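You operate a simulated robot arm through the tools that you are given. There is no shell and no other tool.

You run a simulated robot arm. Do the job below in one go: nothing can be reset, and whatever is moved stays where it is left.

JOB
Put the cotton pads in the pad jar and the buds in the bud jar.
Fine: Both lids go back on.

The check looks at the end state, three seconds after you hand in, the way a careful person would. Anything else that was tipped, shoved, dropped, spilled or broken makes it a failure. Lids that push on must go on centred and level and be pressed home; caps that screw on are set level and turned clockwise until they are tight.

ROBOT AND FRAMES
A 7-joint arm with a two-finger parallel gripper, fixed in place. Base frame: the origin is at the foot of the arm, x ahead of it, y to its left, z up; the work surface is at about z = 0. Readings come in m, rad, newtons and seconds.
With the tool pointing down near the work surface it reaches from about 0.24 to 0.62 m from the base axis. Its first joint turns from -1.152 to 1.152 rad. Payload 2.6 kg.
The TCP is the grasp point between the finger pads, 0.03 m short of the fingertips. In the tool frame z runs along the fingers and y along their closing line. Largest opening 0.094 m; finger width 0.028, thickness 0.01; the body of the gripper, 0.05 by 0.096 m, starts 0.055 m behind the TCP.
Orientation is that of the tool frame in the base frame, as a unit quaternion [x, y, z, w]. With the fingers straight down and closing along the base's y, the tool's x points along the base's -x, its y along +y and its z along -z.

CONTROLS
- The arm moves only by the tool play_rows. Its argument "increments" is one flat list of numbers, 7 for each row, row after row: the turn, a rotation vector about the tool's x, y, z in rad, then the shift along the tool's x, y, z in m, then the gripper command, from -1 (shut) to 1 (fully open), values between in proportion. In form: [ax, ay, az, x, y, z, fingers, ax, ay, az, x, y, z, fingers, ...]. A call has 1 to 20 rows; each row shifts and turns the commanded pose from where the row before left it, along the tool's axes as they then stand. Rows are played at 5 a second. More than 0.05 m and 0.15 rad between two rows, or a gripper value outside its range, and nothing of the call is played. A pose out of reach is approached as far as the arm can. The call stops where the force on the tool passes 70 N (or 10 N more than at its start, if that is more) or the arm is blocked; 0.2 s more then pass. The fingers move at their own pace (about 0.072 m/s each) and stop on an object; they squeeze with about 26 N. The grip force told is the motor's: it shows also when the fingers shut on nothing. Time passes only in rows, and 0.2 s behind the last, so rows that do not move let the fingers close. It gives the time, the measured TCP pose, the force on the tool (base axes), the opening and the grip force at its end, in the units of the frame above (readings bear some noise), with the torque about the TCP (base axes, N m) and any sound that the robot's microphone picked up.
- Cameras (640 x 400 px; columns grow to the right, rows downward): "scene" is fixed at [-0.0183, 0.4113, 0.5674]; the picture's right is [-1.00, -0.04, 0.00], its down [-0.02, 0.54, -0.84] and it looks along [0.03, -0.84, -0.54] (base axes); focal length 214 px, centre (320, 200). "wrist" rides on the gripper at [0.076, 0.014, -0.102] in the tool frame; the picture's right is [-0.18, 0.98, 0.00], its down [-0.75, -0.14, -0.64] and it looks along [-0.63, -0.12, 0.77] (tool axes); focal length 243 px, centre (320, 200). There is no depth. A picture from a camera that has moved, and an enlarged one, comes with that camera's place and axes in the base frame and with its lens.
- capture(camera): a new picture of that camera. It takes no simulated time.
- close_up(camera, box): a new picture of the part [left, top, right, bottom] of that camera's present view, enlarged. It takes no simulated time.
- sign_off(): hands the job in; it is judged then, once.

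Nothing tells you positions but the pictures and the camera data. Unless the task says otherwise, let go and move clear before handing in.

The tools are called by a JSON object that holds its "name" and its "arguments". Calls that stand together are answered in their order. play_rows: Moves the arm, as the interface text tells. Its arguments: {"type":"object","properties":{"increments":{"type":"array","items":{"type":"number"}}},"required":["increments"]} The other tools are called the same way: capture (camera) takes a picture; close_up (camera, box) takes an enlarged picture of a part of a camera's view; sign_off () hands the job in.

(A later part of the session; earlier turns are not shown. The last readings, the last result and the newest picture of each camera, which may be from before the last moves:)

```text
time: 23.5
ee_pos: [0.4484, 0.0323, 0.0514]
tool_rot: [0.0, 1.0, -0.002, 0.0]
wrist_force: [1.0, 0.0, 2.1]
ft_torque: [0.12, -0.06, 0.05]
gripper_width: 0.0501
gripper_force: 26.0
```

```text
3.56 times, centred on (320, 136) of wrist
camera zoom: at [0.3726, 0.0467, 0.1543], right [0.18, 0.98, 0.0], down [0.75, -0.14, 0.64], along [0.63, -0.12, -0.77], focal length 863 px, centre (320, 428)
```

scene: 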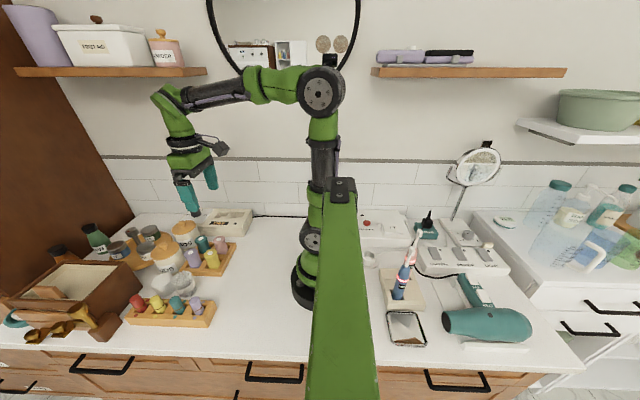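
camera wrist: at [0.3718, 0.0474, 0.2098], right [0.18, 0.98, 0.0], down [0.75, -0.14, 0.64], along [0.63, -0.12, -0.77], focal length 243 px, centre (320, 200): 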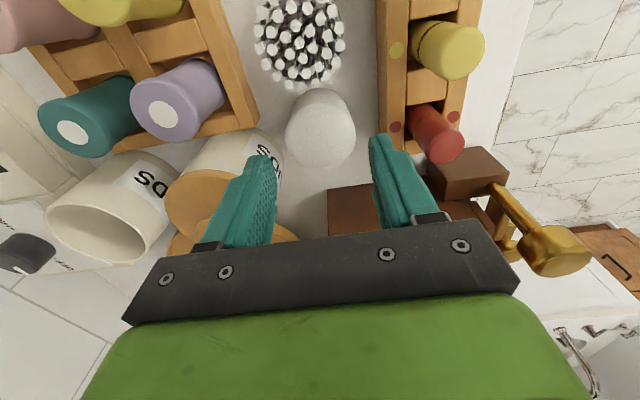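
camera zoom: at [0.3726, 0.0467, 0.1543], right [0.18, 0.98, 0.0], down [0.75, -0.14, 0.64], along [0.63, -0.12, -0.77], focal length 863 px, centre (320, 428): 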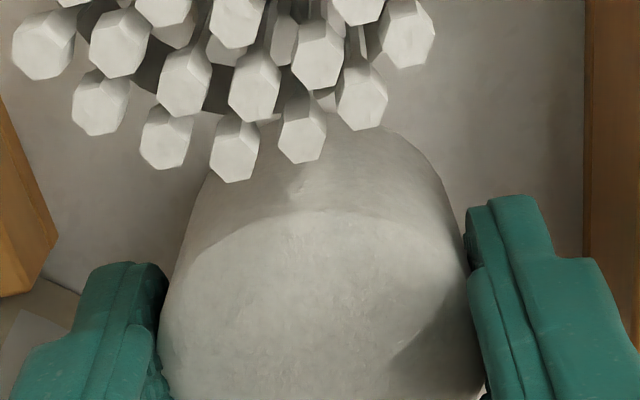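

The pads are gripped at 50 mm. I'll lift slowly and check they come along level.

{"name": "play_rows", "arguments": {"increments": [0, 0, 0, 0, 0, -0.004, -1, 0, 0, 0, 0, 0, -0.008, -1, 0, 0, 0, 0, 0, -0.014, -1, 0, 0, 0, 0, 0, -0.02, -1, 0, 0, 0, 0, 0, -0.025, -1, 0, 0, 0, 0, 0, -0.025, -1, 0, 0, 0, 0, 0, -0.025, -1, 0, 0, 0, 0, 0, -0.03, -1, 0, 0, 0, 0, 0, 0, -1]}}

{"name": "close_up", "arguments": {"camera": "scene", "box": [100, 180, 228, 260]}}

{"name": "capture", "arguments": {"camera": "wrist"}}

```text
time: 25.5
ee_pos: [0.4497, 0.0336, 0.2043]
tool_rot: [0.0, 1.0, -0.001, 0.0]
wrist_force: [0.0, -0.2, 0.4]
ft_torque: [-0.03, 0.03, 0.0]
gripper_width: 0.0499
gripper_force: 25.8
```

```text
5.00 times, centred on (164, 220) of scene
camera zoom: at [-0.0183, 0.4113, 0.5674], right [-1.0, -0.04, 0.0], down [-0.02, 0.54, -0.84], along [0.03, -0.84, -0.54], focal length 1072 px, centre (1100, 100)
```

zoom: 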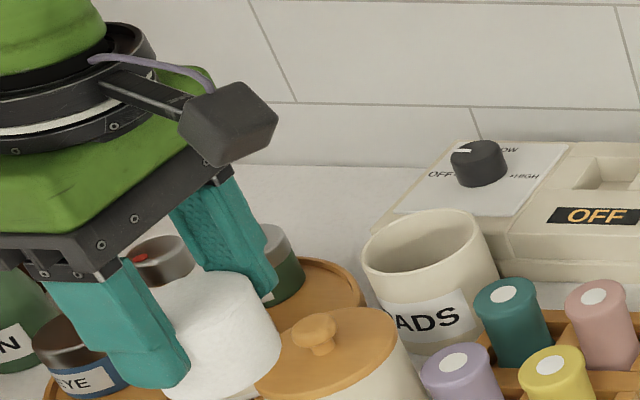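

```text
taken
camera wrist: at [0.3731, 0.0472, 0.3064], right [0.18, 0.98, 0.0], down [0.75, -0.14, 0.64], along [0.63, -0.12, -0.77], focal length 243 px, centre (320, 200)
```

wrist: 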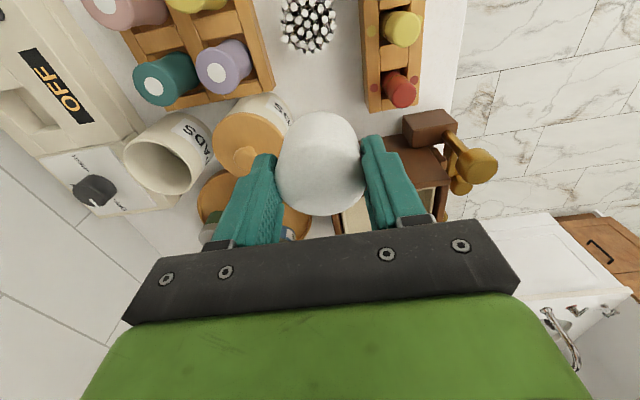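

{"name": "close_up", "arguments": {"camera": "wrist", "box": [240, 90, 400, 240]}}

{"name": "close_up", "arguments": {"camera": "scene", "box": [104, 225, 168, 265]}}

```text
2.67 times, centred on (320, 165) of wrist
camera zoom: at [0.3731, 0.0472, 0.3064], right [0.18, 0.98, 0.0], down [0.75, -0.14, 0.64], along [0.63, -0.12, -0.77], focal length 647 px, centre (320, 293)
```

zoom: 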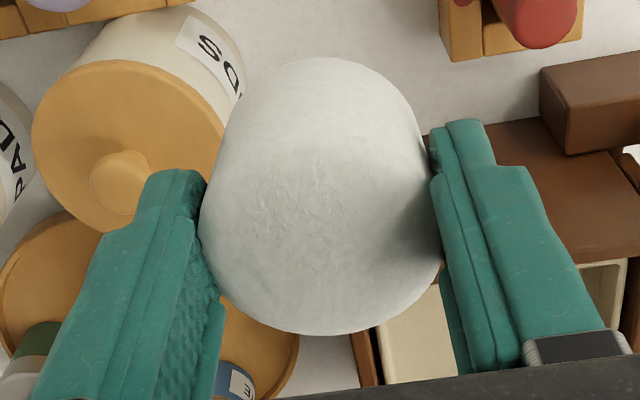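

```text
10.00 times, centred on (136, 245) of scene
camera zoom: at [-0.0183, 0.4113, 0.5674], right [-1.0, -0.04, 0.0], down [-0.02, 0.54, -0.84], along [0.03, -0.84, -0.54], focal length 2145 px, centre (2160, -250)
```

zoom: 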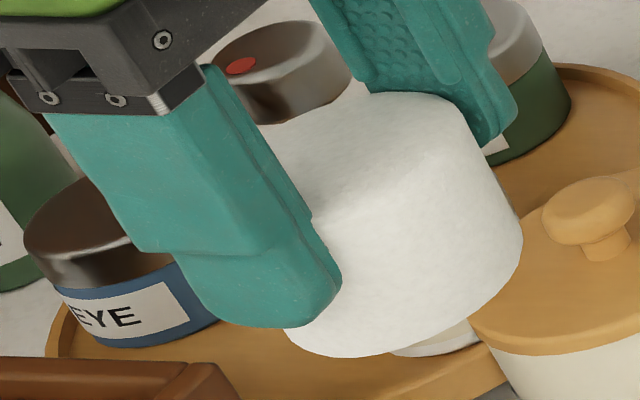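

{"name": "close_up", "arguments": {"camera": "wrist", "box": [80, 80, 240, 220]}}

```text
2.86 times, centred on (160, 150) of wrist
camera zoom: at [0.3731, 0.0472, 0.3064], right [0.18, 0.98, 0.0], down [0.75, -0.14, 0.64], along [0.63, -0.12, -0.77], focal length 693 px, centre (777, 343)
```

zoom: 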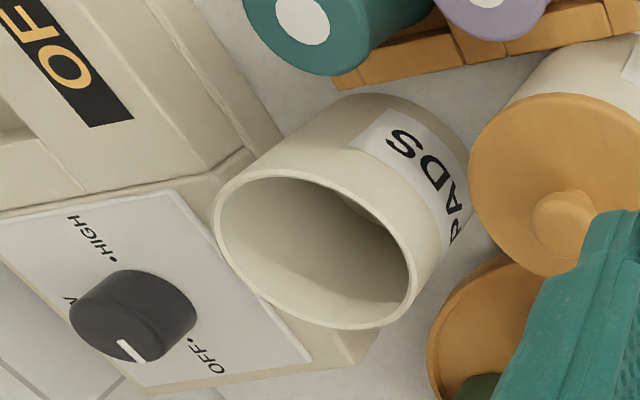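

The pads hang level in the grip. I'll carry them over the open PADS jar at this height and check centring.

{"name": "play_rows", "arguments": {"increments": [0, 0, 0, -0.00355, -0.02113, 0, -1, 0, 0, 0, -0.00355, -0.02113, 0, -1, 0, 0, 0, -0.00355, -0.02113, 0, -1, 0, 0, 0, -0.00355, -0.02113, 0, -1, 0, 0, 0, -0.00355, -0.02113, 0, -1, 0, 0, 0, -0.00355, -0.02113, 0, -1, 0, 0, 0, -0.00355, -0.02113, 0, -1, 0, 0, 0, -0.00355, -0.02113, 0, -1, 0, 0, 0, -0.00355, -0.02113, 0, -1, 0, 0, 0, 0, 0, 0.015, -1, 0, 0, 0, 0, 0, 0.015, -1, 0, 0, 0, 0, 0, 0.015, -1, 0, 0, 0, 0, 0, 0, -1]}}

{"name": "capture", "arguments": {"camera": "wrist"}}

{"name": "close_up", "arguments": {"camera": "scene", "box": [141, 195, 237, 255]}}

{"name": "close_up", "arguments": {"camera": "wrist", "box": [230, 80, 410, 192]}}

```text
time: 28.3
ee_pos: [0.4819, -0.1564, 0.1573]
tool_rot: [0.0, 1.0, 0.0, 0.001]
wrist_force: [0.9, 0.1, -0.6]
ft_torque: [0.01, 0.0, 0.01]
gripper_width: 0.05
gripper_force: 25.9
```

```text
taken
camera wrist: at [0.4054, -0.1427, 0.2601], right [0.18, 0.98, 0.0], down [0.75, -0.14, 0.64], along [0.63, -0.12, -0.77], focal length 243 px, centre (320, 200)
```

wrist: 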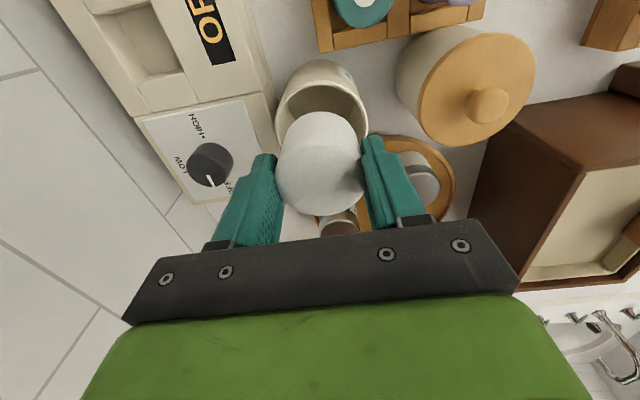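

```text
6.67 times, centred on (189, 225) of scene
camera zoom: at [-0.0183, 0.4113, 0.5674], right [-1.0, -0.04, 0.0], down [-0.02, 0.54, -0.84], along [0.03, -0.84, -0.54], focal length 1430 px, centre (1193, 33)
```

zoom: 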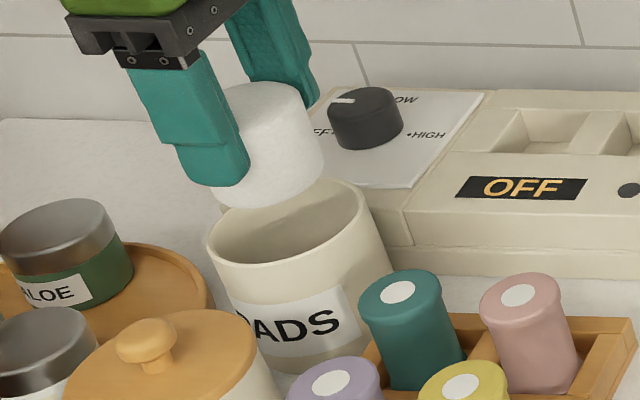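

```text
3.56 times, centred on (320, 136) of wrist
camera zoom: at [0.4054, -0.1427, 0.2601], right [0.18, 0.98, 0.0], down [0.75, -0.14, 0.64], along [0.63, -0.12, -0.77], focal length 863 px, centre (320, 428)
```

zoom: 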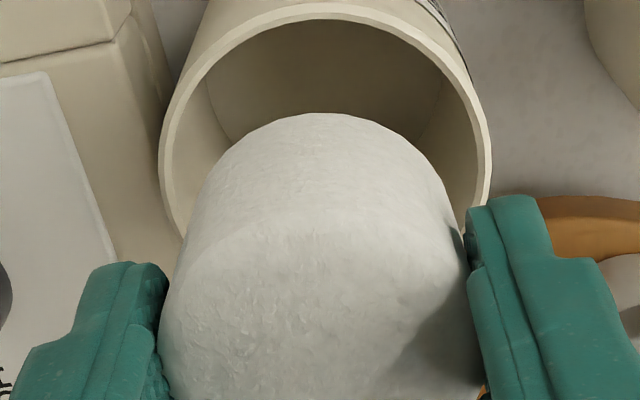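

The pads are centred over the jar mouth within a couple of millimetres (about 8 mm spare all round). I'll lower until the fingertips are just above the rim.

{"name": "play_rows", "arguments": {"increments": [0, 0, 0, 0, 0, 0.01, -1, 0, 0, 0, 0, 0, 0.01, -1, 0, 0, 0, 0, 0, 0.01, -1, 0, 0, 0, 0, 0, 0.01, -1, 0, 0, 0, 0, 0, 0.007, -1, 0, 0, 0, 0, 0, 0, -1]}}

{"name": "close_up", "arguments": {"camera": "scene", "box": [149, 205, 229, 255]}}

{"name": "close_up", "arguments": {"camera": "wrist", "box": [230, 80, 410, 192]}}

```text
time: 29.7
ee_pos: [0.48, -0.1566, 0.1117]
tool_rot: [0.0, 1.0, 0.0, 0.0]
wrist_force: [0.2, -0.4, -1.2]
ft_torque: [-0.03, 0.02, 0.03]
gripper_width: 0.0502
gripper_force: 26.1
```

```text
8.00 times, centred on (189, 230) of scene
camera zoom: at [-0.0183, 0.4113, 0.5674], right [-1.0, -0.04, 0.0], down [-0.02, 0.54, -0.84], along [0.03, -0.84, -0.54], focal length 1716 px, centre (1368, -40)
```

zoom: 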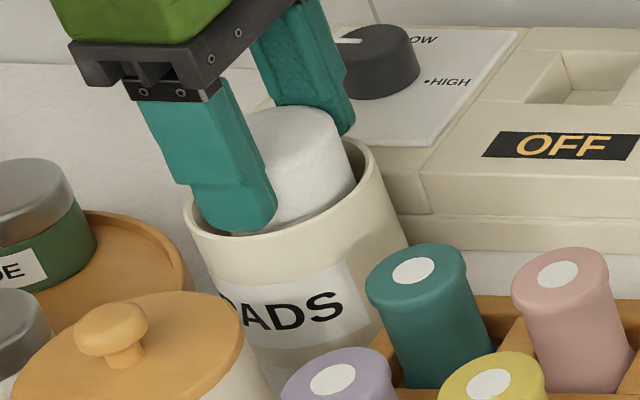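

```text
3.56 times, centred on (320, 136) of wrist
camera zoom: at [0.4048, -0.143, 0.2127], right [0.18, 0.98, 0.0], down [0.75, -0.14, 0.64], along [0.63, -0.12, -0.77], focal length 863 px, centre (320, 428)
```

zoom: 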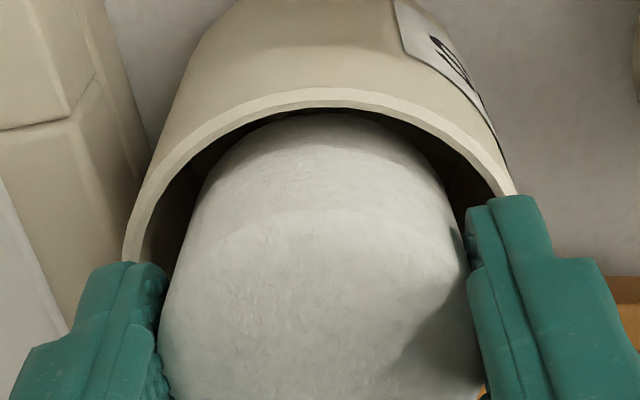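

The pads are inside the mouth and the fingertips sit just above the rim. I'll release them here.

{"name": "play_rows", "arguments": {"increments": [0, 0, 0, 0, 0, 0.0015, -1, 0, 0, 0, 0, 0, 0, -1, 0, 0, 0, 0, 0, 0, 0.3, 0, 0, 0, 0, 0, 0, 0.3, 0, 0, 0, 0, 0, 0, 0.3, 0, 0, 0, 0, 0, 0, 0.3]}}

{"name": "close_up", "arguments": {"camera": "wrist", "box": [230, 80, 410, 192]}}

{"name": "close_up", "arguments": {"camera": "scene", "box": [149, 205, 229, 255]}}

```text
time: 31.1
ee_pos: [0.4815, -0.1568, 0.11]
tool_rot: [0.001, 1.0, -0.001, 0.0]
wrist_force: [-0.4, -0.3, -1.1]
ft_torque: [-0.02, -0.01, -0.02]
gripper_width: 0.0609
gripper_force: 0.1
```

```text
3.56 times, centred on (320, 136) of wrist
camera zoom: at [0.4053, -0.1429, 0.2114], right [0.18, 0.98, 0.0], down [0.75, -0.14, 0.64], along [0.63, -0.12, -0.77], focal length 863 px, centre (320, 428)
```

zoom: 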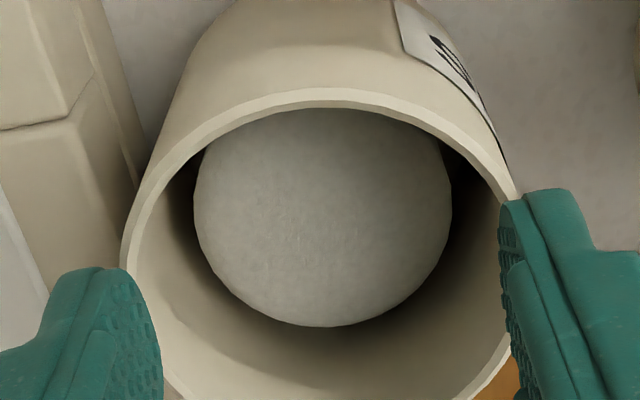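

```text
8.00 times, centred on (189, 230) of scene
camera zoom: at [-0.0183, 0.4113, 0.5674], right [-1.0, -0.04, 0.0], down [-0.02, 0.54, -0.84], along [0.03, -0.84, -0.54], focal length 1716 px, centre (1368, -40)
```

zoom: 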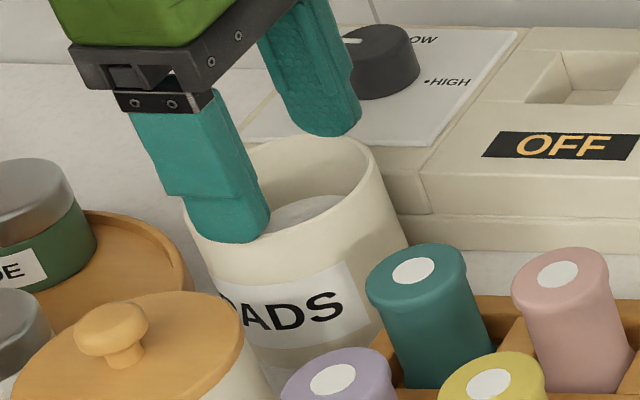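

The pads lie flat in the PADS jar. I'll go back for its lid.

{"name": "play_rows", "arguments": {"increments": [0, 0, 0, 0, 0, -0.0226, 0.3, 0, 0, 0, 0, 0, -0.0226, 0.3, 0, 0, 0, 0, 0, -0.0226, 0.3, 0, 0, 0, 0, 0, -0.0228, 0.064, 0, 0, 0, 0.01941, 0.0164, 0, 0.064, 0, 0, 0, 0.01941, 0.0164, 0, 0.064, 0, 0, 0, 0.01941, 0.0164, 0, 0.064, 0, 0, 0, 0.01941, 0.0164, 0, 0.064, 0, 0, 0, 0.01941, 0.0164, 0, 0.064, 0, 0, 0, 0.01941, 0.0164, 0, 0.064, 0, 0, 0, 0.01941, 0.0164, 0, 0.064, 0, 0, 0, 0.01941, 0.0164, 0, 0.064, 0, 0, 0, 0.01941, 0.0164, 0, 0.064, 0, 0, 0, 0.01941, 0.0164, 0, 0.064, 0, 0, 0, 0.01941, 0.0164, 0, 0.064, 0, 0, 0, 0, 0, 0.025, 0.064, 0, 0, 0, 0, 0, 0.025, 0.064, 0, 0, 0, 0, 0, 0.025, 0.064, 0, 0, 0, 0, 0, 0.025, 0.064, 0, 0, 0, 0, 0, 0, 0.064]}}

{"name": "close_up", "arguments": {"camera": "wrist", "box": [230, 60, 410, 172]}}

{"name": "capture", "arguments": {"camera": "scene"}}

```text
time: 35.3
ee_pos: [0.2682, 0.0234, 0.0987]
tool_rot: [0.0, 1.0, 0.0, 0.001]
wrist_force: [-0.1, 0.1, -0.7]
ft_torque: [0.02, -0.02, -0.01]
gripper_width: 0.0499
gripper_force: 0.0
```

```text
3.56 times, centred on (320, 116) of wrist
camera zoom: at [0.1918, 0.0376, 0.2012], right [0.18, 0.98, 0.0], down [0.75, -0.14, 0.64], along [0.63, -0.12, -0.77], focal length 863 px, centre (320, 499)
```

zoom: 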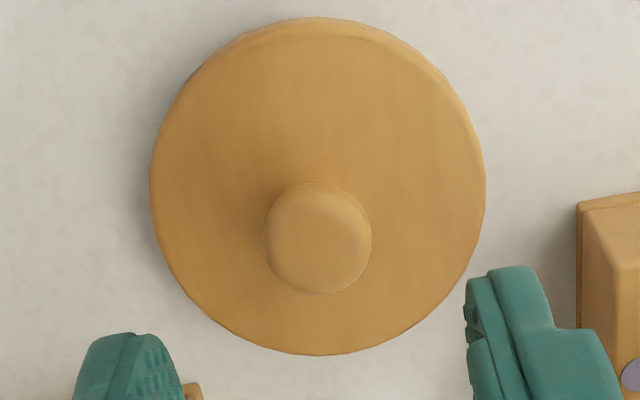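

```text
taken
```

scene: 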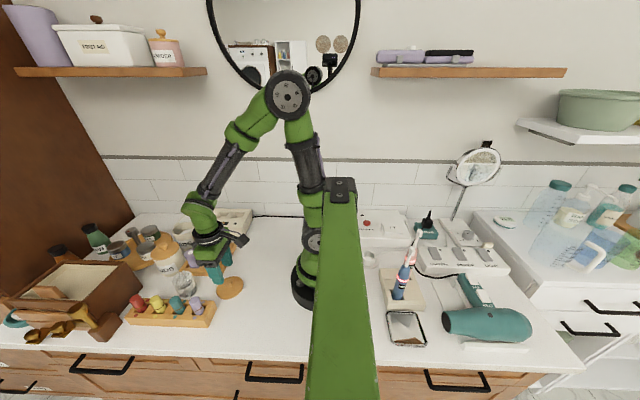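

I'm back directly over the lid. Lowering to the same height I released at and closing on the knob.

{"name": "play_rows", "arguments": {"increments": [0, 0, 0, 0, 0, 0.0115, 0.064, 0, 0, 0, 0, 0, 0.0115, 0.064, 0, 0, 0, 0, 0, 0.0115, 0.064, 0, 0, 0, 0, 0, 0.0115, 0.064, 0, 0, 0, 0, 0, 0.0082, 0.064, 0, 0, 0, 0, 0, 0, 0.064, 0, 0, 0, 0, 0, 0, -1, 0, 0, 0, 0, 0, 0, -1, 0, 0, 0, 0, 0, 0, -1, 0, 0, 0, 0, 0, 0, -1]}}

{"name": "close_up", "arguments": {"camera": "wrist", "box": [230, 80, 410, 192]}}

{"name": "close_up", "arguments": {"camera": "scene", "box": [200, 265, 264, 305]}}

```text
time: 37.5
ee_pos: [0.2675, 0.0234, 0.0457]
tool_rot: [0.0, 1.0, 0.0, 0.0]
wrist_force: [-0.5, 0.2, -0.6]
ft_torque: [-0.01, -0.02, 0.04]
gripper_width: 0.0208
gripper_force: 26.1
```

```text
3.56 times, centred on (320, 136) of wrist
camera zoom: at [0.1915, 0.0372, 0.1482], right [0.18, 0.98, 0.0], down [0.75, -0.14, 0.64], along [0.63, -0.12, -0.77], focal length 863 px, centre (320, 428)
```

zoom: 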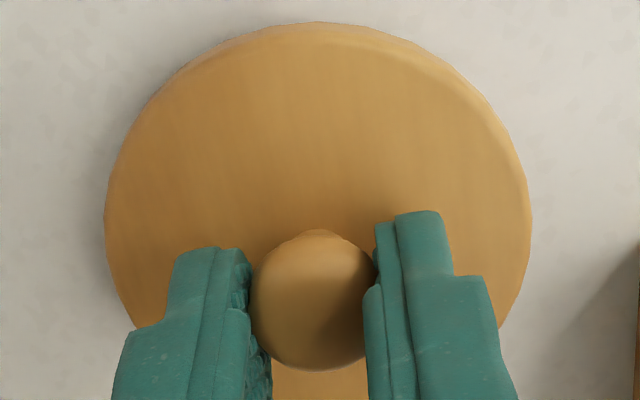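

```text
10.00 times, centred on (232, 285) of scene
camera zoom: at [-0.0183, 0.4113, 0.5674], right [-1.0, -0.04, 0.0], down [-0.02, 0.54, -0.84], along [0.03, -0.84, -0.54], focal length 2145 px, centre (1200, -650)
```

zoom: 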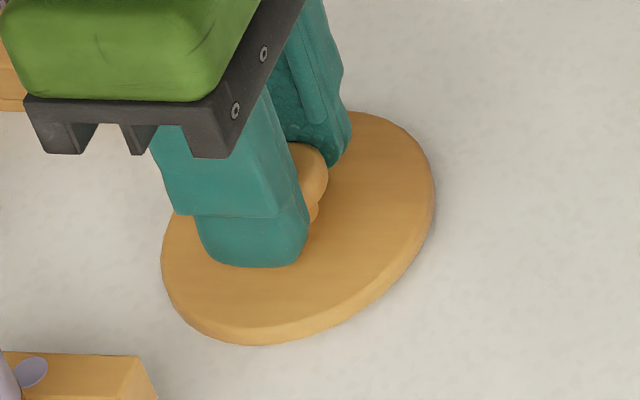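

Lid gripped on the knob. I'll lift it, carry it back above the PADS jar and look before seating it.

{"name": "play_rows", "arguments": {"increments": [0, 0, 0, 0, 0, -0.015, -1, 0, 0, 0, 0, 0, -0.027, -1, 0, 0, 0, 0, 0, -0.028, -1, 0, 0, 0, 0, 0, -0.028, -1, 0, 0, 0, 0, 0, -0.028, -1, 0, 0, 0, 0, 0, -0.0278, -1, 0, 0, 0, -0.0184, -0.01504, 0, -1, 0, 0, 0, -0.0184, -0.01504, 0, -1, 0, 0, 0, -0.0184, -0.01504, 0, -1, 0, 0, 0, -0.0184, -0.01504, 0, -1, 0, 0, 0, -0.0184, -0.01504, 0, -1, 0, 0, 0, -0.0184, -0.01504, 0, -1, 0, 0, 0, -0.0184, -0.01504, 0, -1, 0, 0, 0, -0.0184, -0.01504, 0, -1, 0, 0, 0, -0.0184, -0.01504, 0, -1, 0, 0, 0, -0.0184, -0.01504, 0, -1, 0, 0, 0, -0.0184, -0.01504, 0, -1, 0, 0, 0, -0.0184, -0.01504, 0, -1, 0, 0, 0, 0, 0, 0.02, -1, 0, 0, 0, 0, 0, 0, -1]}}

{"name": "capture", "arguments": {"camera": "wrist"}}

{"name": "close_up", "arguments": {"camera": "scene", "box": [141, 195, 237, 255]}}

```text
time: 41.7
ee_pos: [0.489, -0.1571, 0.1793]
tool_rot: [0.0, 1.0, -0.002, -0.001]
wrist_force: [-0.1, 0.1, -0.9]
ft_torque: [0.02, 0.0, 0.0]
gripper_width: 0.0206
gripper_force: 26.2
```

```text
taken
camera wrist: at [0.4128, -0.1427, 0.2817], right [0.18, 0.98, 0.0], down [0.75, -0.14, 0.64], along [0.63, -0.12, -0.77], focal length 243 px, centre (320, 200)
```

wrist: 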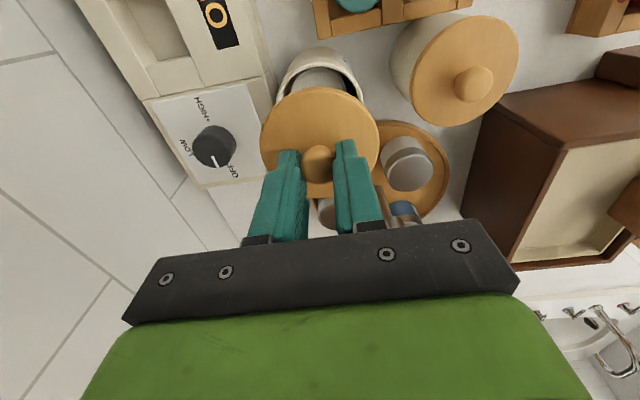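

```text
6.67 times, centred on (189, 225) of scene
camera zoom: at [-0.0183, 0.4113, 0.5674], right [-1.0, -0.04, 0.0], down [-0.02, 0.54, -0.84], along [0.03, -0.84, -0.54], focal length 1430 px, centre (1193, 33)
```

zoom: 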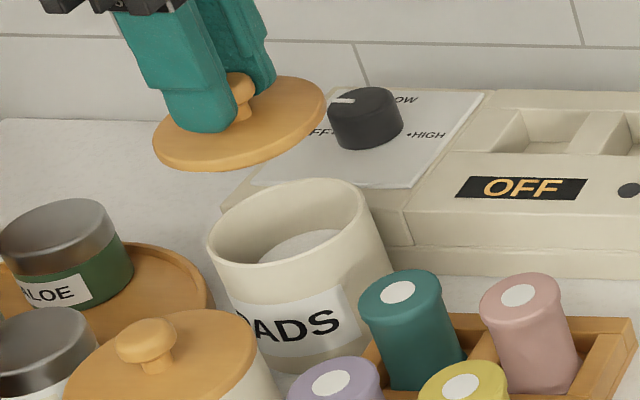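

The lid hangs level above the jar. I'll lower to just above the seat and inspect.

{"name": "play_rows", "arguments": {"increments": [0, 0, 0, 0.0003, -0.0005, 0.014, -1, 0, 0, 0, 0, 0, 0.014, -1, 0, 0, 0, 0, 0, 0.014, -1, 0, 0, 0, 0, 0, 0.011, -1, 0, 0, 0, 0, 0, 0, -1]}}

{"name": "close_up", "arguments": {"camera": "scene", "box": [157, 205, 221, 245]}}

{"name": "close_up", "arguments": {"camera": "wrist", "box": [230, 60, 410, 172]}}

```text
time: 42.9
ee_pos: [0.4884, -0.1566, 0.1261]
tool_rot: [0.0, 1.0, 0.0, 0.0]
wrist_force: [0.1, -0.7, -0.7]
ft_torque: [0.01, -0.02, -0.01]
gripper_width: 0.0206
gripper_force: 25.7
```

```text
10.00 times, centred on (189, 225) of scene
camera zoom: at [-0.0183, 0.4113, 0.5674], right [-1.0, -0.04, 0.0], down [-0.02, 0.54, -0.84], along [0.03, -0.84, -0.54], focal length 2145 px, centre (1630, -50)
```

zoom: 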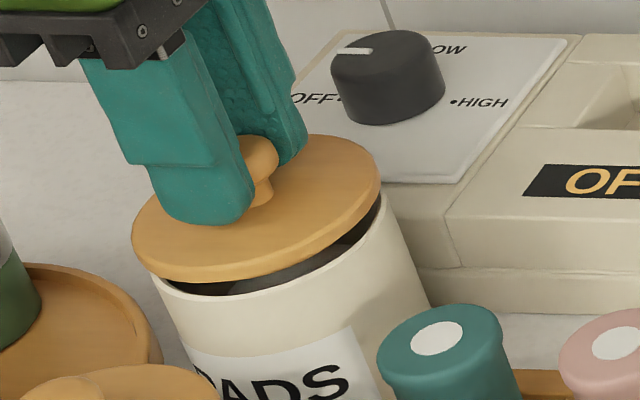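

```text
3.56 times, centred on (320, 116) of wrist
camera zoom: at [0.4123, -0.1431, 0.2285], right [0.18, 0.98, 0.0], down [0.75, -0.14, 0.64], along [0.63, -0.12, -0.77], focal length 863 px, centre (320, 499)
```

zoom: 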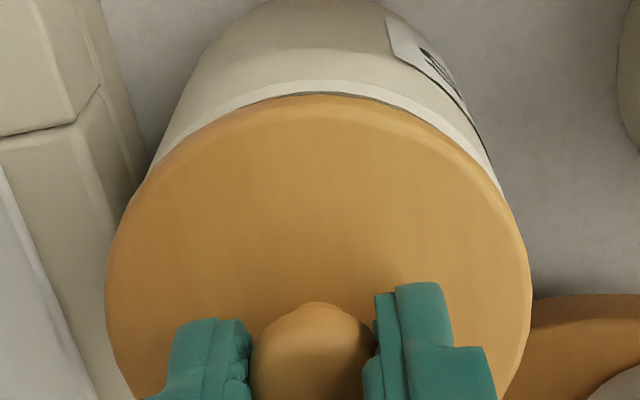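

Centred and level, with a small gap. Lowering in small steps onto the rim.

{"name": "play_rows", "arguments": {"increments": [0, 0, 0, 0, 0, 0.002, -1, 0, 0, 0, 0, 0, 0.002, -1, 0, 0, 0, 0, 0, 0.0015, -1, 0, 0, 0, 0, 0, 0, -1]}}

{"name": "close_up", "arguments": {"camera": "scene", "box": [157, 205, 221, 245]}}

```text
time: 43.9
ee_pos: [0.4887, -0.1568, 0.1222]
tool_rot: [0.001, 1.0, 0.0, 0.0]
wrist_force: [-0.5, 0.0, -0.8]
ft_torque: [0.02, -0.01, 0.0]
gripper_width: 0.0208
gripper_force: 26.0
```

```text
10.00 times, centred on (189, 225) of scene
camera zoom: at [-0.0183, 0.4113, 0.5674], right [-1.0, -0.04, 0.0], down [-0.02, 0.54, -0.84], along [0.03, -0.84, -0.54], focal length 2145 px, centre (1630, -50)
```

zoom: 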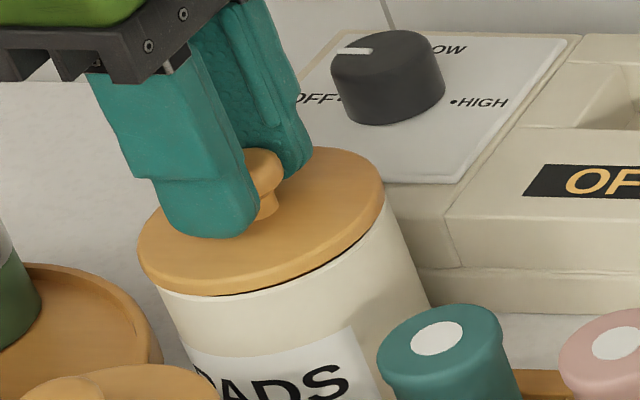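

{"name": "play_rows", "arguments": {"increments": [0, 0, 0, 0, 0, 0.001, -1, 0, 0, 0, 0, 0, 0.0005, -1, 0, 0, 0, 0, 0, 0, -1]}}

{"name": "close_up", "arguments": {"camera": "scene", "box": [157, 205, 221, 245]}}

{"name": "close_up", "arguments": {"camera": "wrist", "box": [230, 60, 410, 172]}}

```text
time: 44.7
ee_pos: [0.4876, -0.1561, 0.1194]
tool_rot: [0.0, 1.0, -0.001, -0.001]
wrist_force: [-0.1, 0.4, -1.0]
ft_torque: [0.0, 0.0, -0.02]
gripper_width: 0.0208
gripper_force: 26.0
```

```text
10.00 times, centred on (189, 225) of scene
camera zoom: at [-0.0183, 0.4113, 0.5674], right [-1.0, -0.04, 0.0], down [-0.02, 0.54, -0.84], along [0.03, -0.84, -0.54], focal length 2145 px, centre (1630, -50)
```

zoom: 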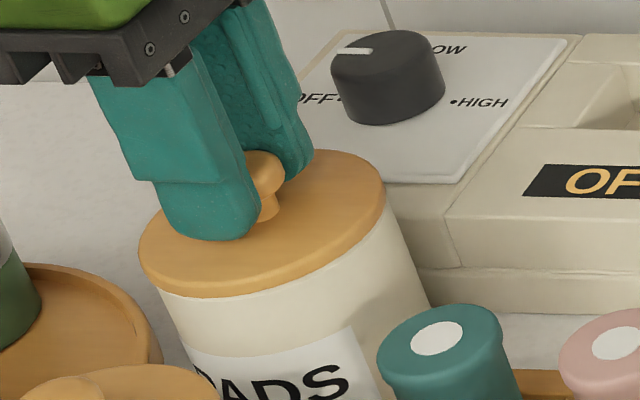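

```text
3.56 times, centred on (320, 116) of wrist
camera zoom: at [0.4123, -0.1429, 0.2219], right [0.18, 0.98, 0.0], down [0.75, -0.14, 0.64], along [0.63, -0.12, -0.77], focal length 863 px, centre (320, 499)
```

zoom: 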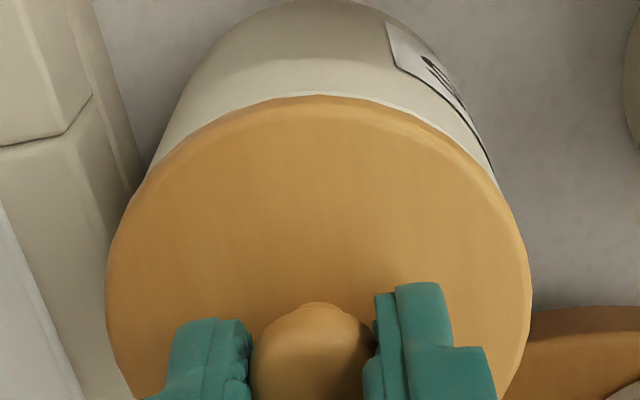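

{"name": "play_rows", "arguments": {"increments": [0, 0, 0, 0, 0, 0.0006, -1, 0, 0, 0, 0, 0, 0, -1]}}

{"name": "play_rows", "arguments": {"increments": [0, 0, 0, 0, 0, 0.0006, -1, 0, 0, 0, 0, 0, 0, -1]}}

```text
time: 45.3
ee_pos: [0.4882, -0.1572, 0.1181]
tool_rot: [0.0, 1.0, -0.001, 0.0]
wrist_force: [0.1, -0.2, -1.1]
ft_torque: [0.01, 0.01, 0.0]
gripper_width: 0.0207
gripper_force: 26.9
```

```text
time: 45.9
ee_pos: [0.488, -0.1562, 0.1181]
tool_rot: [0.0, 1.0, 0.0, 0.0]
wrist_force: [-0.1, 0.4, 0.0]
ft_torque: [0.02, 0.01, 0.02]
gripper_width: 0.0204
gripper_force: 26.1
```

{"name": "play_rows", "arguments": {"increments": [0, 0, 0, 0, 0, 0.0008, -1, 0, 0, 0, 0, 0, 0, -1]}}

{"name": "close_up", "arguments": {"camera": "scene", "box": [157, 205, 221, 245]}}

{"name": "close_up", "arguments": {"camera": "wrist", "box": [230, 60, 410, 172]}}

```text
time: 46.5
ee_pos: [0.487, -0.1585, 0.1178]
tool_rot: [0.0, 1.0, -0.001, 0.0]
wrist_force: [-0.1, 0.3, 0.0]
ft_torque: [-0.01, -0.03, 0.0]
gripper_width: 0.0206
gripper_force: 25.8
```

```text
10.00 times, centred on (189, 225) of scene
camera zoom: at [-0.0183, 0.4113, 0.5674], right [-1.0, -0.04, 0.0], down [-0.02, 0.54, -0.84], along [0.03, -0.84, -0.54], focal length 2145 px, centre (1630, -50)
```

zoom: 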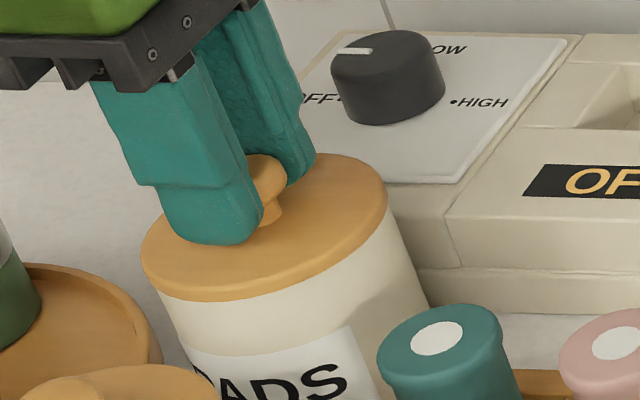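

```text
3.56 times, centred on (320, 116) of wrist
camera zoom: at [0.4124, -0.1431, 0.2197], right [0.18, 0.98, 0.0], down [0.75, -0.14, 0.64], along [0.63, -0.12, -0.77], focal length 863 px, centre (320, 499)
```

zoom: 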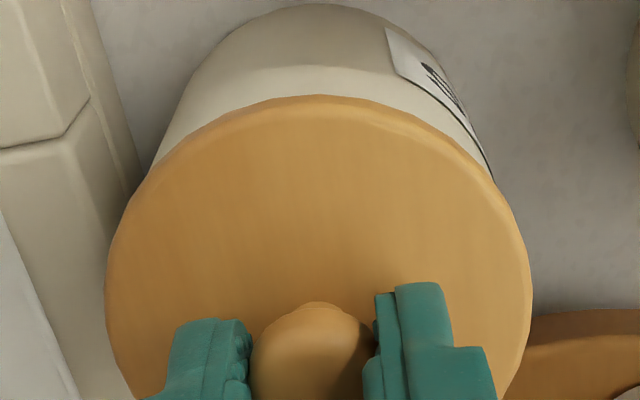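

Still no contact force, so the lid isn't resting yet; continuing down in sub-millimetre steps.

{"name": "play_rows", "arguments": {"increments": [0, 0, 0, 0, 0, 0.001, -1, 0, 0, 0, 0, 0, 0, -1]}}

{"name": "play_rows", "arguments": {"increments": [0, 0, 0, 0, 0, 0.001, -1, 0, 0, 0, 0, 0, 0, -1]}}

{"name": "close_up", "arguments": {"camera": "scene", "box": [157, 205, 221, 245]}}

```text
time: 47.1
ee_pos: [0.4879, -0.1574, 0.118]
tool_rot: [0.0, 1.0, -0.001, 0.0]
wrist_force: [-3.9, 1.2, 8.5]
ft_torque: [0.03, 0.08, 0.0]
gripper_width: 0.0208
gripper_force: 26.3
```

```text
time: 47.7
ee_pos: [0.4876, -0.1566, 0.1181]
tool_rot: [0.0, 1.0, -0.001, 0.001]
wrist_force: [-6.4, 0.8, 21.5]
ft_torque: [0.1, 0.45, -0.01]
gripper_width: 0.0208
gripper_force: 25.9
```

```text
10.00 times, centred on (189, 225) of scene
camera zoom: at [-0.0185, 0.4113, 0.5674], right [-1.0, -0.04, 0.0], down [-0.02, 0.54, -0.84], along [0.03, -0.84, -0.54], focal length 2145 px, centre (1630, -50)
```

zoom: 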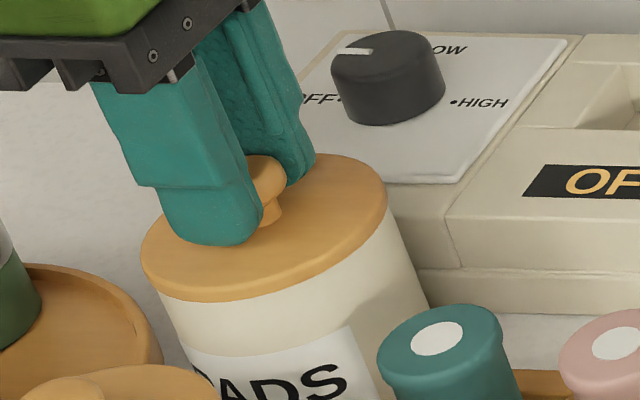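

The lid has met its seat (about 20 N). I'll ease off, open, then press it home with closed fingers on top of the knob.

{"name": "play_rows", "arguments": {"increments": [0, 0, 0, 0, 0, -0.001, -1, 0, 0, 0, 0, 0, 0, 0.064, 0, 0, 0, 0, 0, 0, 0.064, 0, 0, 0, 0, 0, -0.004, 0.064, 0, 0, 0, 0, 0, 0, 0.064]}}

{"name": "close_up", "arguments": {"camera": "scene", "box": [157, 205, 221, 245]}}

{"name": "close_up", "arguments": {"camera": "wrist", "box": [230, 60, 410, 172]}}

```text
time: 48.9
ee_pos: [0.4871, -0.1563, 0.1222]
tool_rot: [0.0, 1.0, -0.001, -0.001]
wrist_force: [-0.7, 0.2, -0.1]
ft_torque: [0.02, -0.01, 0.04]
gripper_width: 0.0502
gripper_force: 0.1
heard: snap
```

```text
10.00 times, centred on (189, 225) of scene
camera zoom: at [-0.0183, 0.4113, 0.5674], right [-1.0, -0.04, 0.0], down [-0.02, 0.54, -0.84], along [0.03, -0.84, -0.54], focal length 2145 px, centre (1630, -50)
```

zoom: 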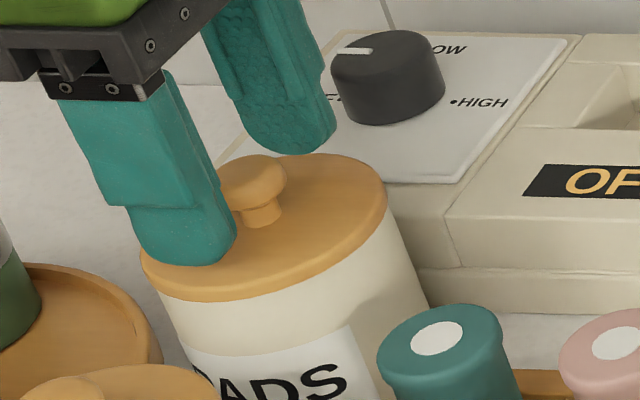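

```text
3.56 times, centred on (320, 116) of wrist
camera zoom: at [0.4118, -0.143, 0.2231], right [0.18, 0.98, 0.0], down [0.75, -0.14, 0.64], along [0.63, -0.12, -0.77], focal length 863 px, centre (320, 499)
```

zoom: 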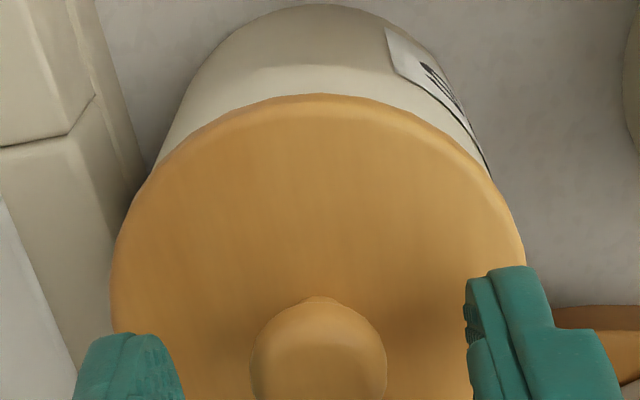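

The snap on release suggests the lid engaged. To be sure it is home, I'll close the fingers above the knob and press straight down gently.

{"name": "play_rows", "arguments": {"increments": [0, 0, 0, 0, 0, -0.015, 0.064, 0, 0, 0, 0, 0, -0.015, 0.064, 0, 0, 0, 0, 0, -0.01, -1, 0, 0, 0, 0, 0, 0, -1, 0, 0, 0, 0, 0, 0, -1]}}

{"name": "close_up", "arguments": {"camera": "wrist", "box": [230, 60, 410, 172]}}

{"name": "close_up", "arguments": {"camera": "scene", "box": [157, 205, 221, 245]}}

```text
time: 50.1
ee_pos: [0.4878, -0.1576, 0.1616]
tool_rot: [0.0, 1.0, 0.0, 0.001]
wrist_force: [0.4, -0.2, 1.4]
ft_torque: [0.0, 0.01, -0.02]
gripper_width: 0.0001
gripper_force: 25.9
```

```text
3.56 times, centred on (320, 116) of wrist
camera zoom: at [0.4119, -0.1431, 0.263], right [0.18, 0.98, 0.0], down [0.75, -0.14, 0.64], along [0.63, -0.12, -0.77], focal length 863 px, centre (320, 499)
```

zoom: 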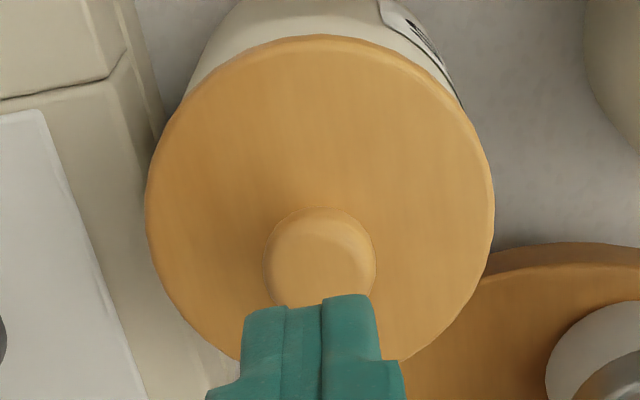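

```text
10.00 times, centred on (189, 225) of scene
camera zoom: at [-0.0183, 0.4113, 0.5674], right [-1.0, -0.04, 0.0], down [-0.02, 0.54, -0.84], along [0.03, -0.84, -0.54], focal length 2145 px, centre (1630, -50)
```

zoom: 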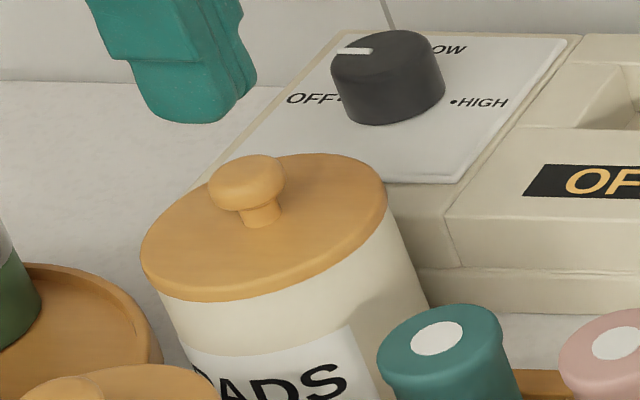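

{"name": "play_rows", "arguments": {"increments": [0, 0, 0, 0.002, 0.0003, 0.006, -1, 0, 0, 0, 0, 0, 0.006, -1, 0, 0, 0, 0, 0, 0.006, -1, 0, 0, 0, 0, 0, 0.002, -1, 0, 0, 0, 0, 0, 0.002, -1, 0, 0, 0, 0, 0, 0, -1]}}

{"name": "close_up", "arguments": {"camera": "scene", "box": [157, 205, 221, 245]}}

```text
time: 51.5
ee_pos: [0.4864, -0.1567, 0.1382]
tool_rot: [0.0, 1.0, 0.0, -0.001]
wrist_force: [0.2, 0.1, 0.9]
ft_torque: [-0.04, 0.0, -0.01]
gripper_width: 0.0001
gripper_force: 26.2
```

```text
10.00 times, centred on (189, 225) of scene
camera zoom: at [-0.0183, 0.4113, 0.5674], right [-1.0, -0.04, 0.0], down [-0.02, 0.54, -0.84], along [0.03, -0.84, -0.54], focal length 2145 px, centre (1630, -50)
```

zoom: 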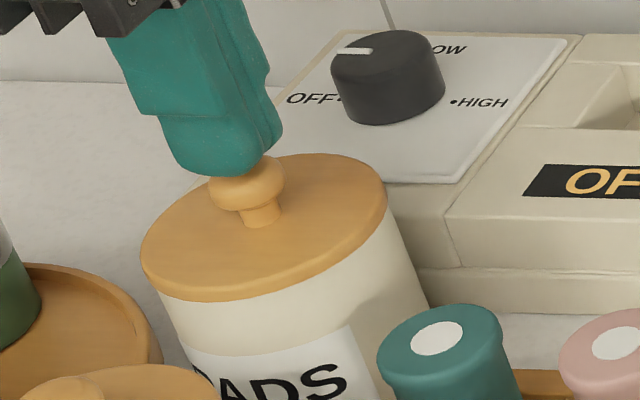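

{"name": "play_rows", "arguments": {"increments": [0, 0, 0, 0, 0, 0.001, -1, 0, 0, 0, 0, 0, 0.001, -1, 0, 0, 0, 0, 0, 0.001, -1, 0, 0, 0, 0, 0, 0, -1]}}

```text
time: 52.5
ee_pos: [0.4849, -0.1566, 0.1364]
tool_rot: [0.0, 1.0, -0.002, 0.0]
wrist_force: [0.6, 0.3, -0.4]
ft_torque: [-0.02, -0.01, 0.03]
gripper_width: 0.0
gripper_force: 26.2
```

{"name": "play_rows", "arguments": {"increments": [0, 0, 0, 0, 0, 0.001, -1, 0, 0, 0, 0, 0, 0.001, -1, 0, 0, 0, 0, 0, 0, -1]}}

{"name": "close_up", "arguments": {"camera": "scene", "box": [157, 205, 221, 245]}}

```text
time: 53.3
ee_pos: [0.4862, -0.1568, 0.1351]
tool_rot: [0.0, 1.0, -0.001, 0.0]
wrist_force: [-4.3, 1.0, 12.1]
ft_torque: [0.03, 0.15, -0.02]
gripper_width: 0.0
gripper_force: 25.7
```

```text
10.00 times, centred on (189, 225) of scene
camera zoom: at [-0.0184, 0.4113, 0.5674], right [-1.0, -0.04, 0.0], down [-0.02, 0.54, -0.84], along [0.03, -0.84, -0.54], focal length 2145 px, centre (1630, -50)
```

zoom: 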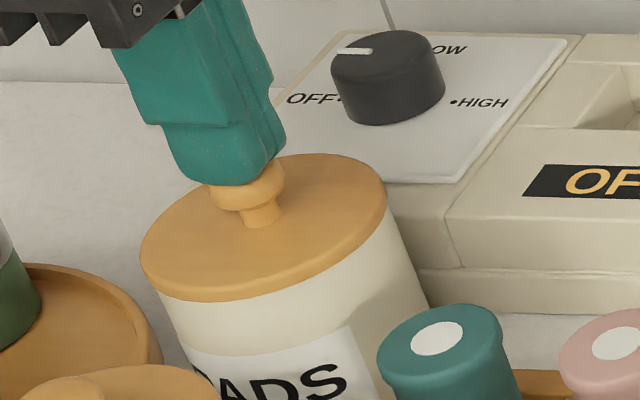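

{"name": "play_rows", "arguments": {"increments": [0, 0, 0, 0, 0, 0.001, -1, 0, 0, 0, 0, 0, 0.001, -1, 0, 0, 0, 0, 0, 0.0005, -1, 0, 0, 0, 0, 0, 0, -1]}}

{"name": "close_up", "arguments": {"camera": "scene", "box": [157, 205, 221, 245]}}

```text
time: 54.3
ee_pos: [0.487, -0.1572, 0.1352]
tool_rot: [0.0, 1.0, -0.001, 0.003]
wrist_force: [-13.4, 4.8, 38.9]
ft_torque: [0.12, 0.57, -0.06]
gripper_width: 0.0
gripper_force: 25.8
```

```text
10.00 times, centred on (189, 225) of scene
camera zoom: at [-0.0186, 0.4114, 0.5674], right [-1.0, -0.04, 0.0], down [-0.02, 0.54, -0.84], along [0.03, -0.84, -0.54], focal length 2145 px, centre (1630, -50)
```

zoom: 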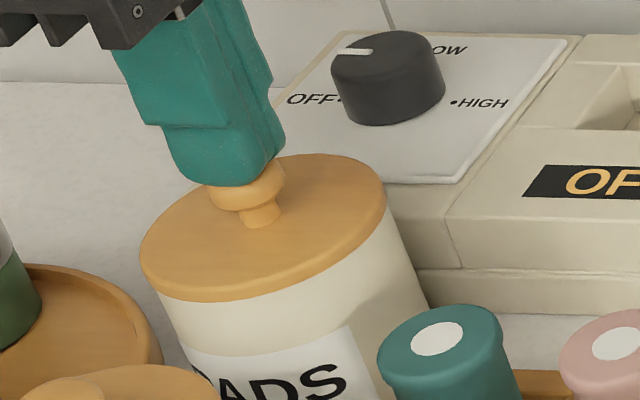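

Pressed at about 39 N with no further movement: the PADS lid is home. I'll back off, rise and move to view the BUDS lid.

{"name": "play_rows", "arguments": {"increments": [0, 0, 0, 0, 0, -0.0025, -1, 0, 0, 0, 0, 0, -0.01, -1, 0, 0, 0, 0, 0, -0.02, -1, 0, 0, 0, 0, 0, -0.025, -1, 0, 0, 0, 0, 0, -0.02, 0.064, 0, 0, 0, 0.0075, 0.019, 0, 0.064, 0, 0, 0, 0.0075, 0.019, 0, 0.064, 0, 0, 0, 0.0075, 0.019, 0, 0.064, 0, 0, 0, 0.0075, 0.019, 0, 0.064, 0, 0, 0, 0.0075, 0.018, 0, 0.064, 0, 0, 0, 0.0075, 0.018, 0, 0.064, 0, 0, 0, 0, 0, 0, 0.064]}}

{"name": "capture", "arguments": {"camera": "wrist"}}

{"name": "close_up", "arguments": {"camera": "wrist", "box": [240, 50, 400, 150]}}

{"name": "close_up", "arguments": {"camera": "scene", "box": [141, 205, 237, 265]}}

```text
time: 56.9
ee_pos: [0.4417, -0.0444, 0.2092]
tool_rot: [-0.001, 1.0, -0.001, -0.001]
wrist_force: [0.3, 0.5, 0.5]
ft_torque: [-0.02, -0.04, 0.01]
gripper_width: 0.05
gripper_force: 0.1
```

```text
taken
camera wrist: at [0.3648, -0.0307, 0.3107], right [0.18, 0.98, 0.0], down [0.75, -0.14, 0.64], along [0.63, -0.12, -0.77], focal length 243 px, centre (320, 200)
```

wrist: 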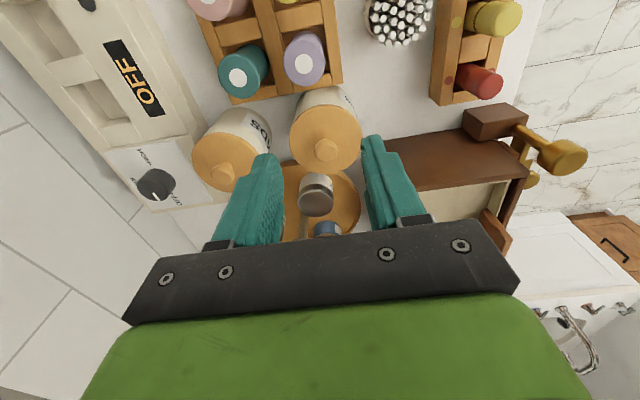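

```text
4.00 times, centred on (320, 100) of wrist
camera zoom: at [0.3648, -0.0307, 0.3107], right [0.18, 0.98, 0.0], down [0.75, -0.14, 0.64], along [0.63, -0.12, -0.77], focal length 970 px, centre (320, 600)
```

zoom: 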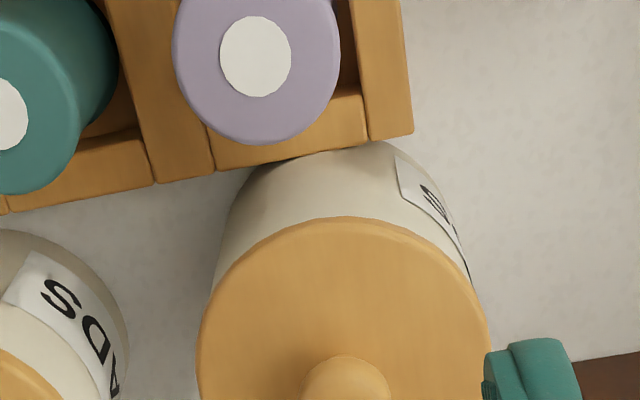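

```text
6.67 times, centred on (189, 235) of scene
camera zoom: at [-0.0183, 0.4113, 0.5674], right [-1.0, -0.04, 0.0], down [-0.02, 0.54, -0.84], along [0.03, -0.84, -0.54], focal length 1430 px, centre (1193, -33)
```

zoom: 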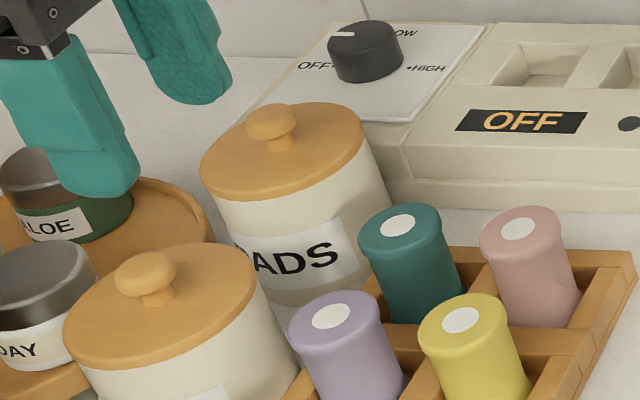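

{"name": "close_up", "arguments": {"camera": "wrist", "box": [250, 90, 410, 190]}}

```text
4.00 times, centred on (330, 140) of wrist
camera zoom: at [0.3648, -0.0307, 0.3107], right [0.18, 0.98, 0.0], down [0.75, -0.14, 0.64], along [0.63, -0.12, -0.77], focal length 970 px, centre (280, 440)
```

zoom: 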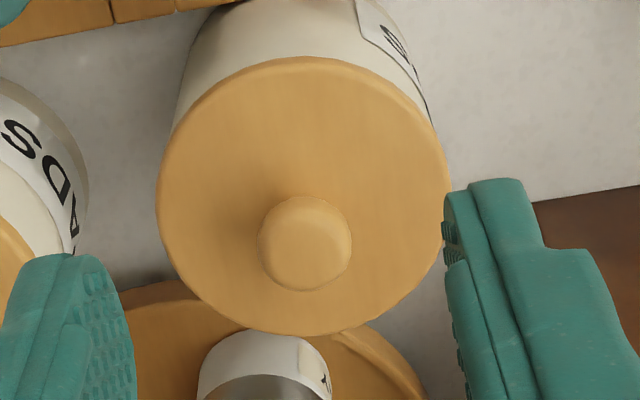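

BUDS knob sits near (0.481,-0.046). Moving above it for an alignment check.

{"name": "play_rows", "arguments": {"increments": [0, 0, 0, -0.0103, -0.0003, 0.0147, 0.064, 0, 0, 0, -0.0103, -0.0003, 0.0147, 0.064, 0, 0, 0, -0.0103, -0.0003, 0.0147, 0.064, 0, 0, 0, -0.0103, -0.0003, 0.0147, 0.064, 0, 0, 0, 0, 0, 0, 0.064]}}

{"name": "close_up", "arguments": {"camera": "wrist", "box": [240, 70, 400, 170]}}

{"name": "capture", "arguments": {"camera": "wrist"}}

```text
time: 58.1
ee_pos: [0.4822, -0.0467, 0.1486]
tool_rot: [0.0, 1.0, -0.001, 0.0]
wrist_force: [0.0, -0.3, 0.2]
ft_torque: [-0.01, 0.04, 0.01]
gripper_width: 0.0498
gripper_force: 0.1
```

```text
4.00 times, centred on (320, 120) of wrist
camera zoom: at [0.4063, -0.0323, 0.2517], right [0.18, 0.98, 0.0], down [0.75, -0.14, 0.64], along [0.63, -0.12, -0.77], focal length 970 px, centre (320, 520)
```

zoom: 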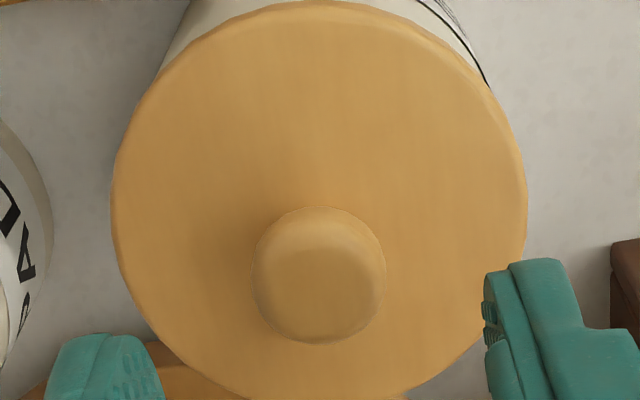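

```text
taken
camera wrist: at [0.4063, -0.0323, 0.2517], right [0.18, 0.98, 0.0], down [0.75, -0.14, 0.64], along [0.63, -0.12, -0.77], focal length 243 px, centre (320, 200)
```

wrist: 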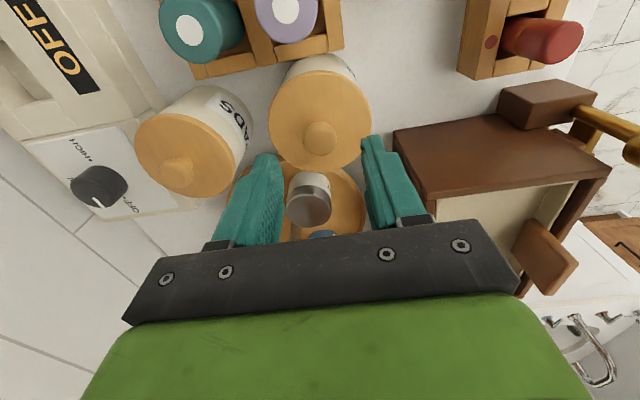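

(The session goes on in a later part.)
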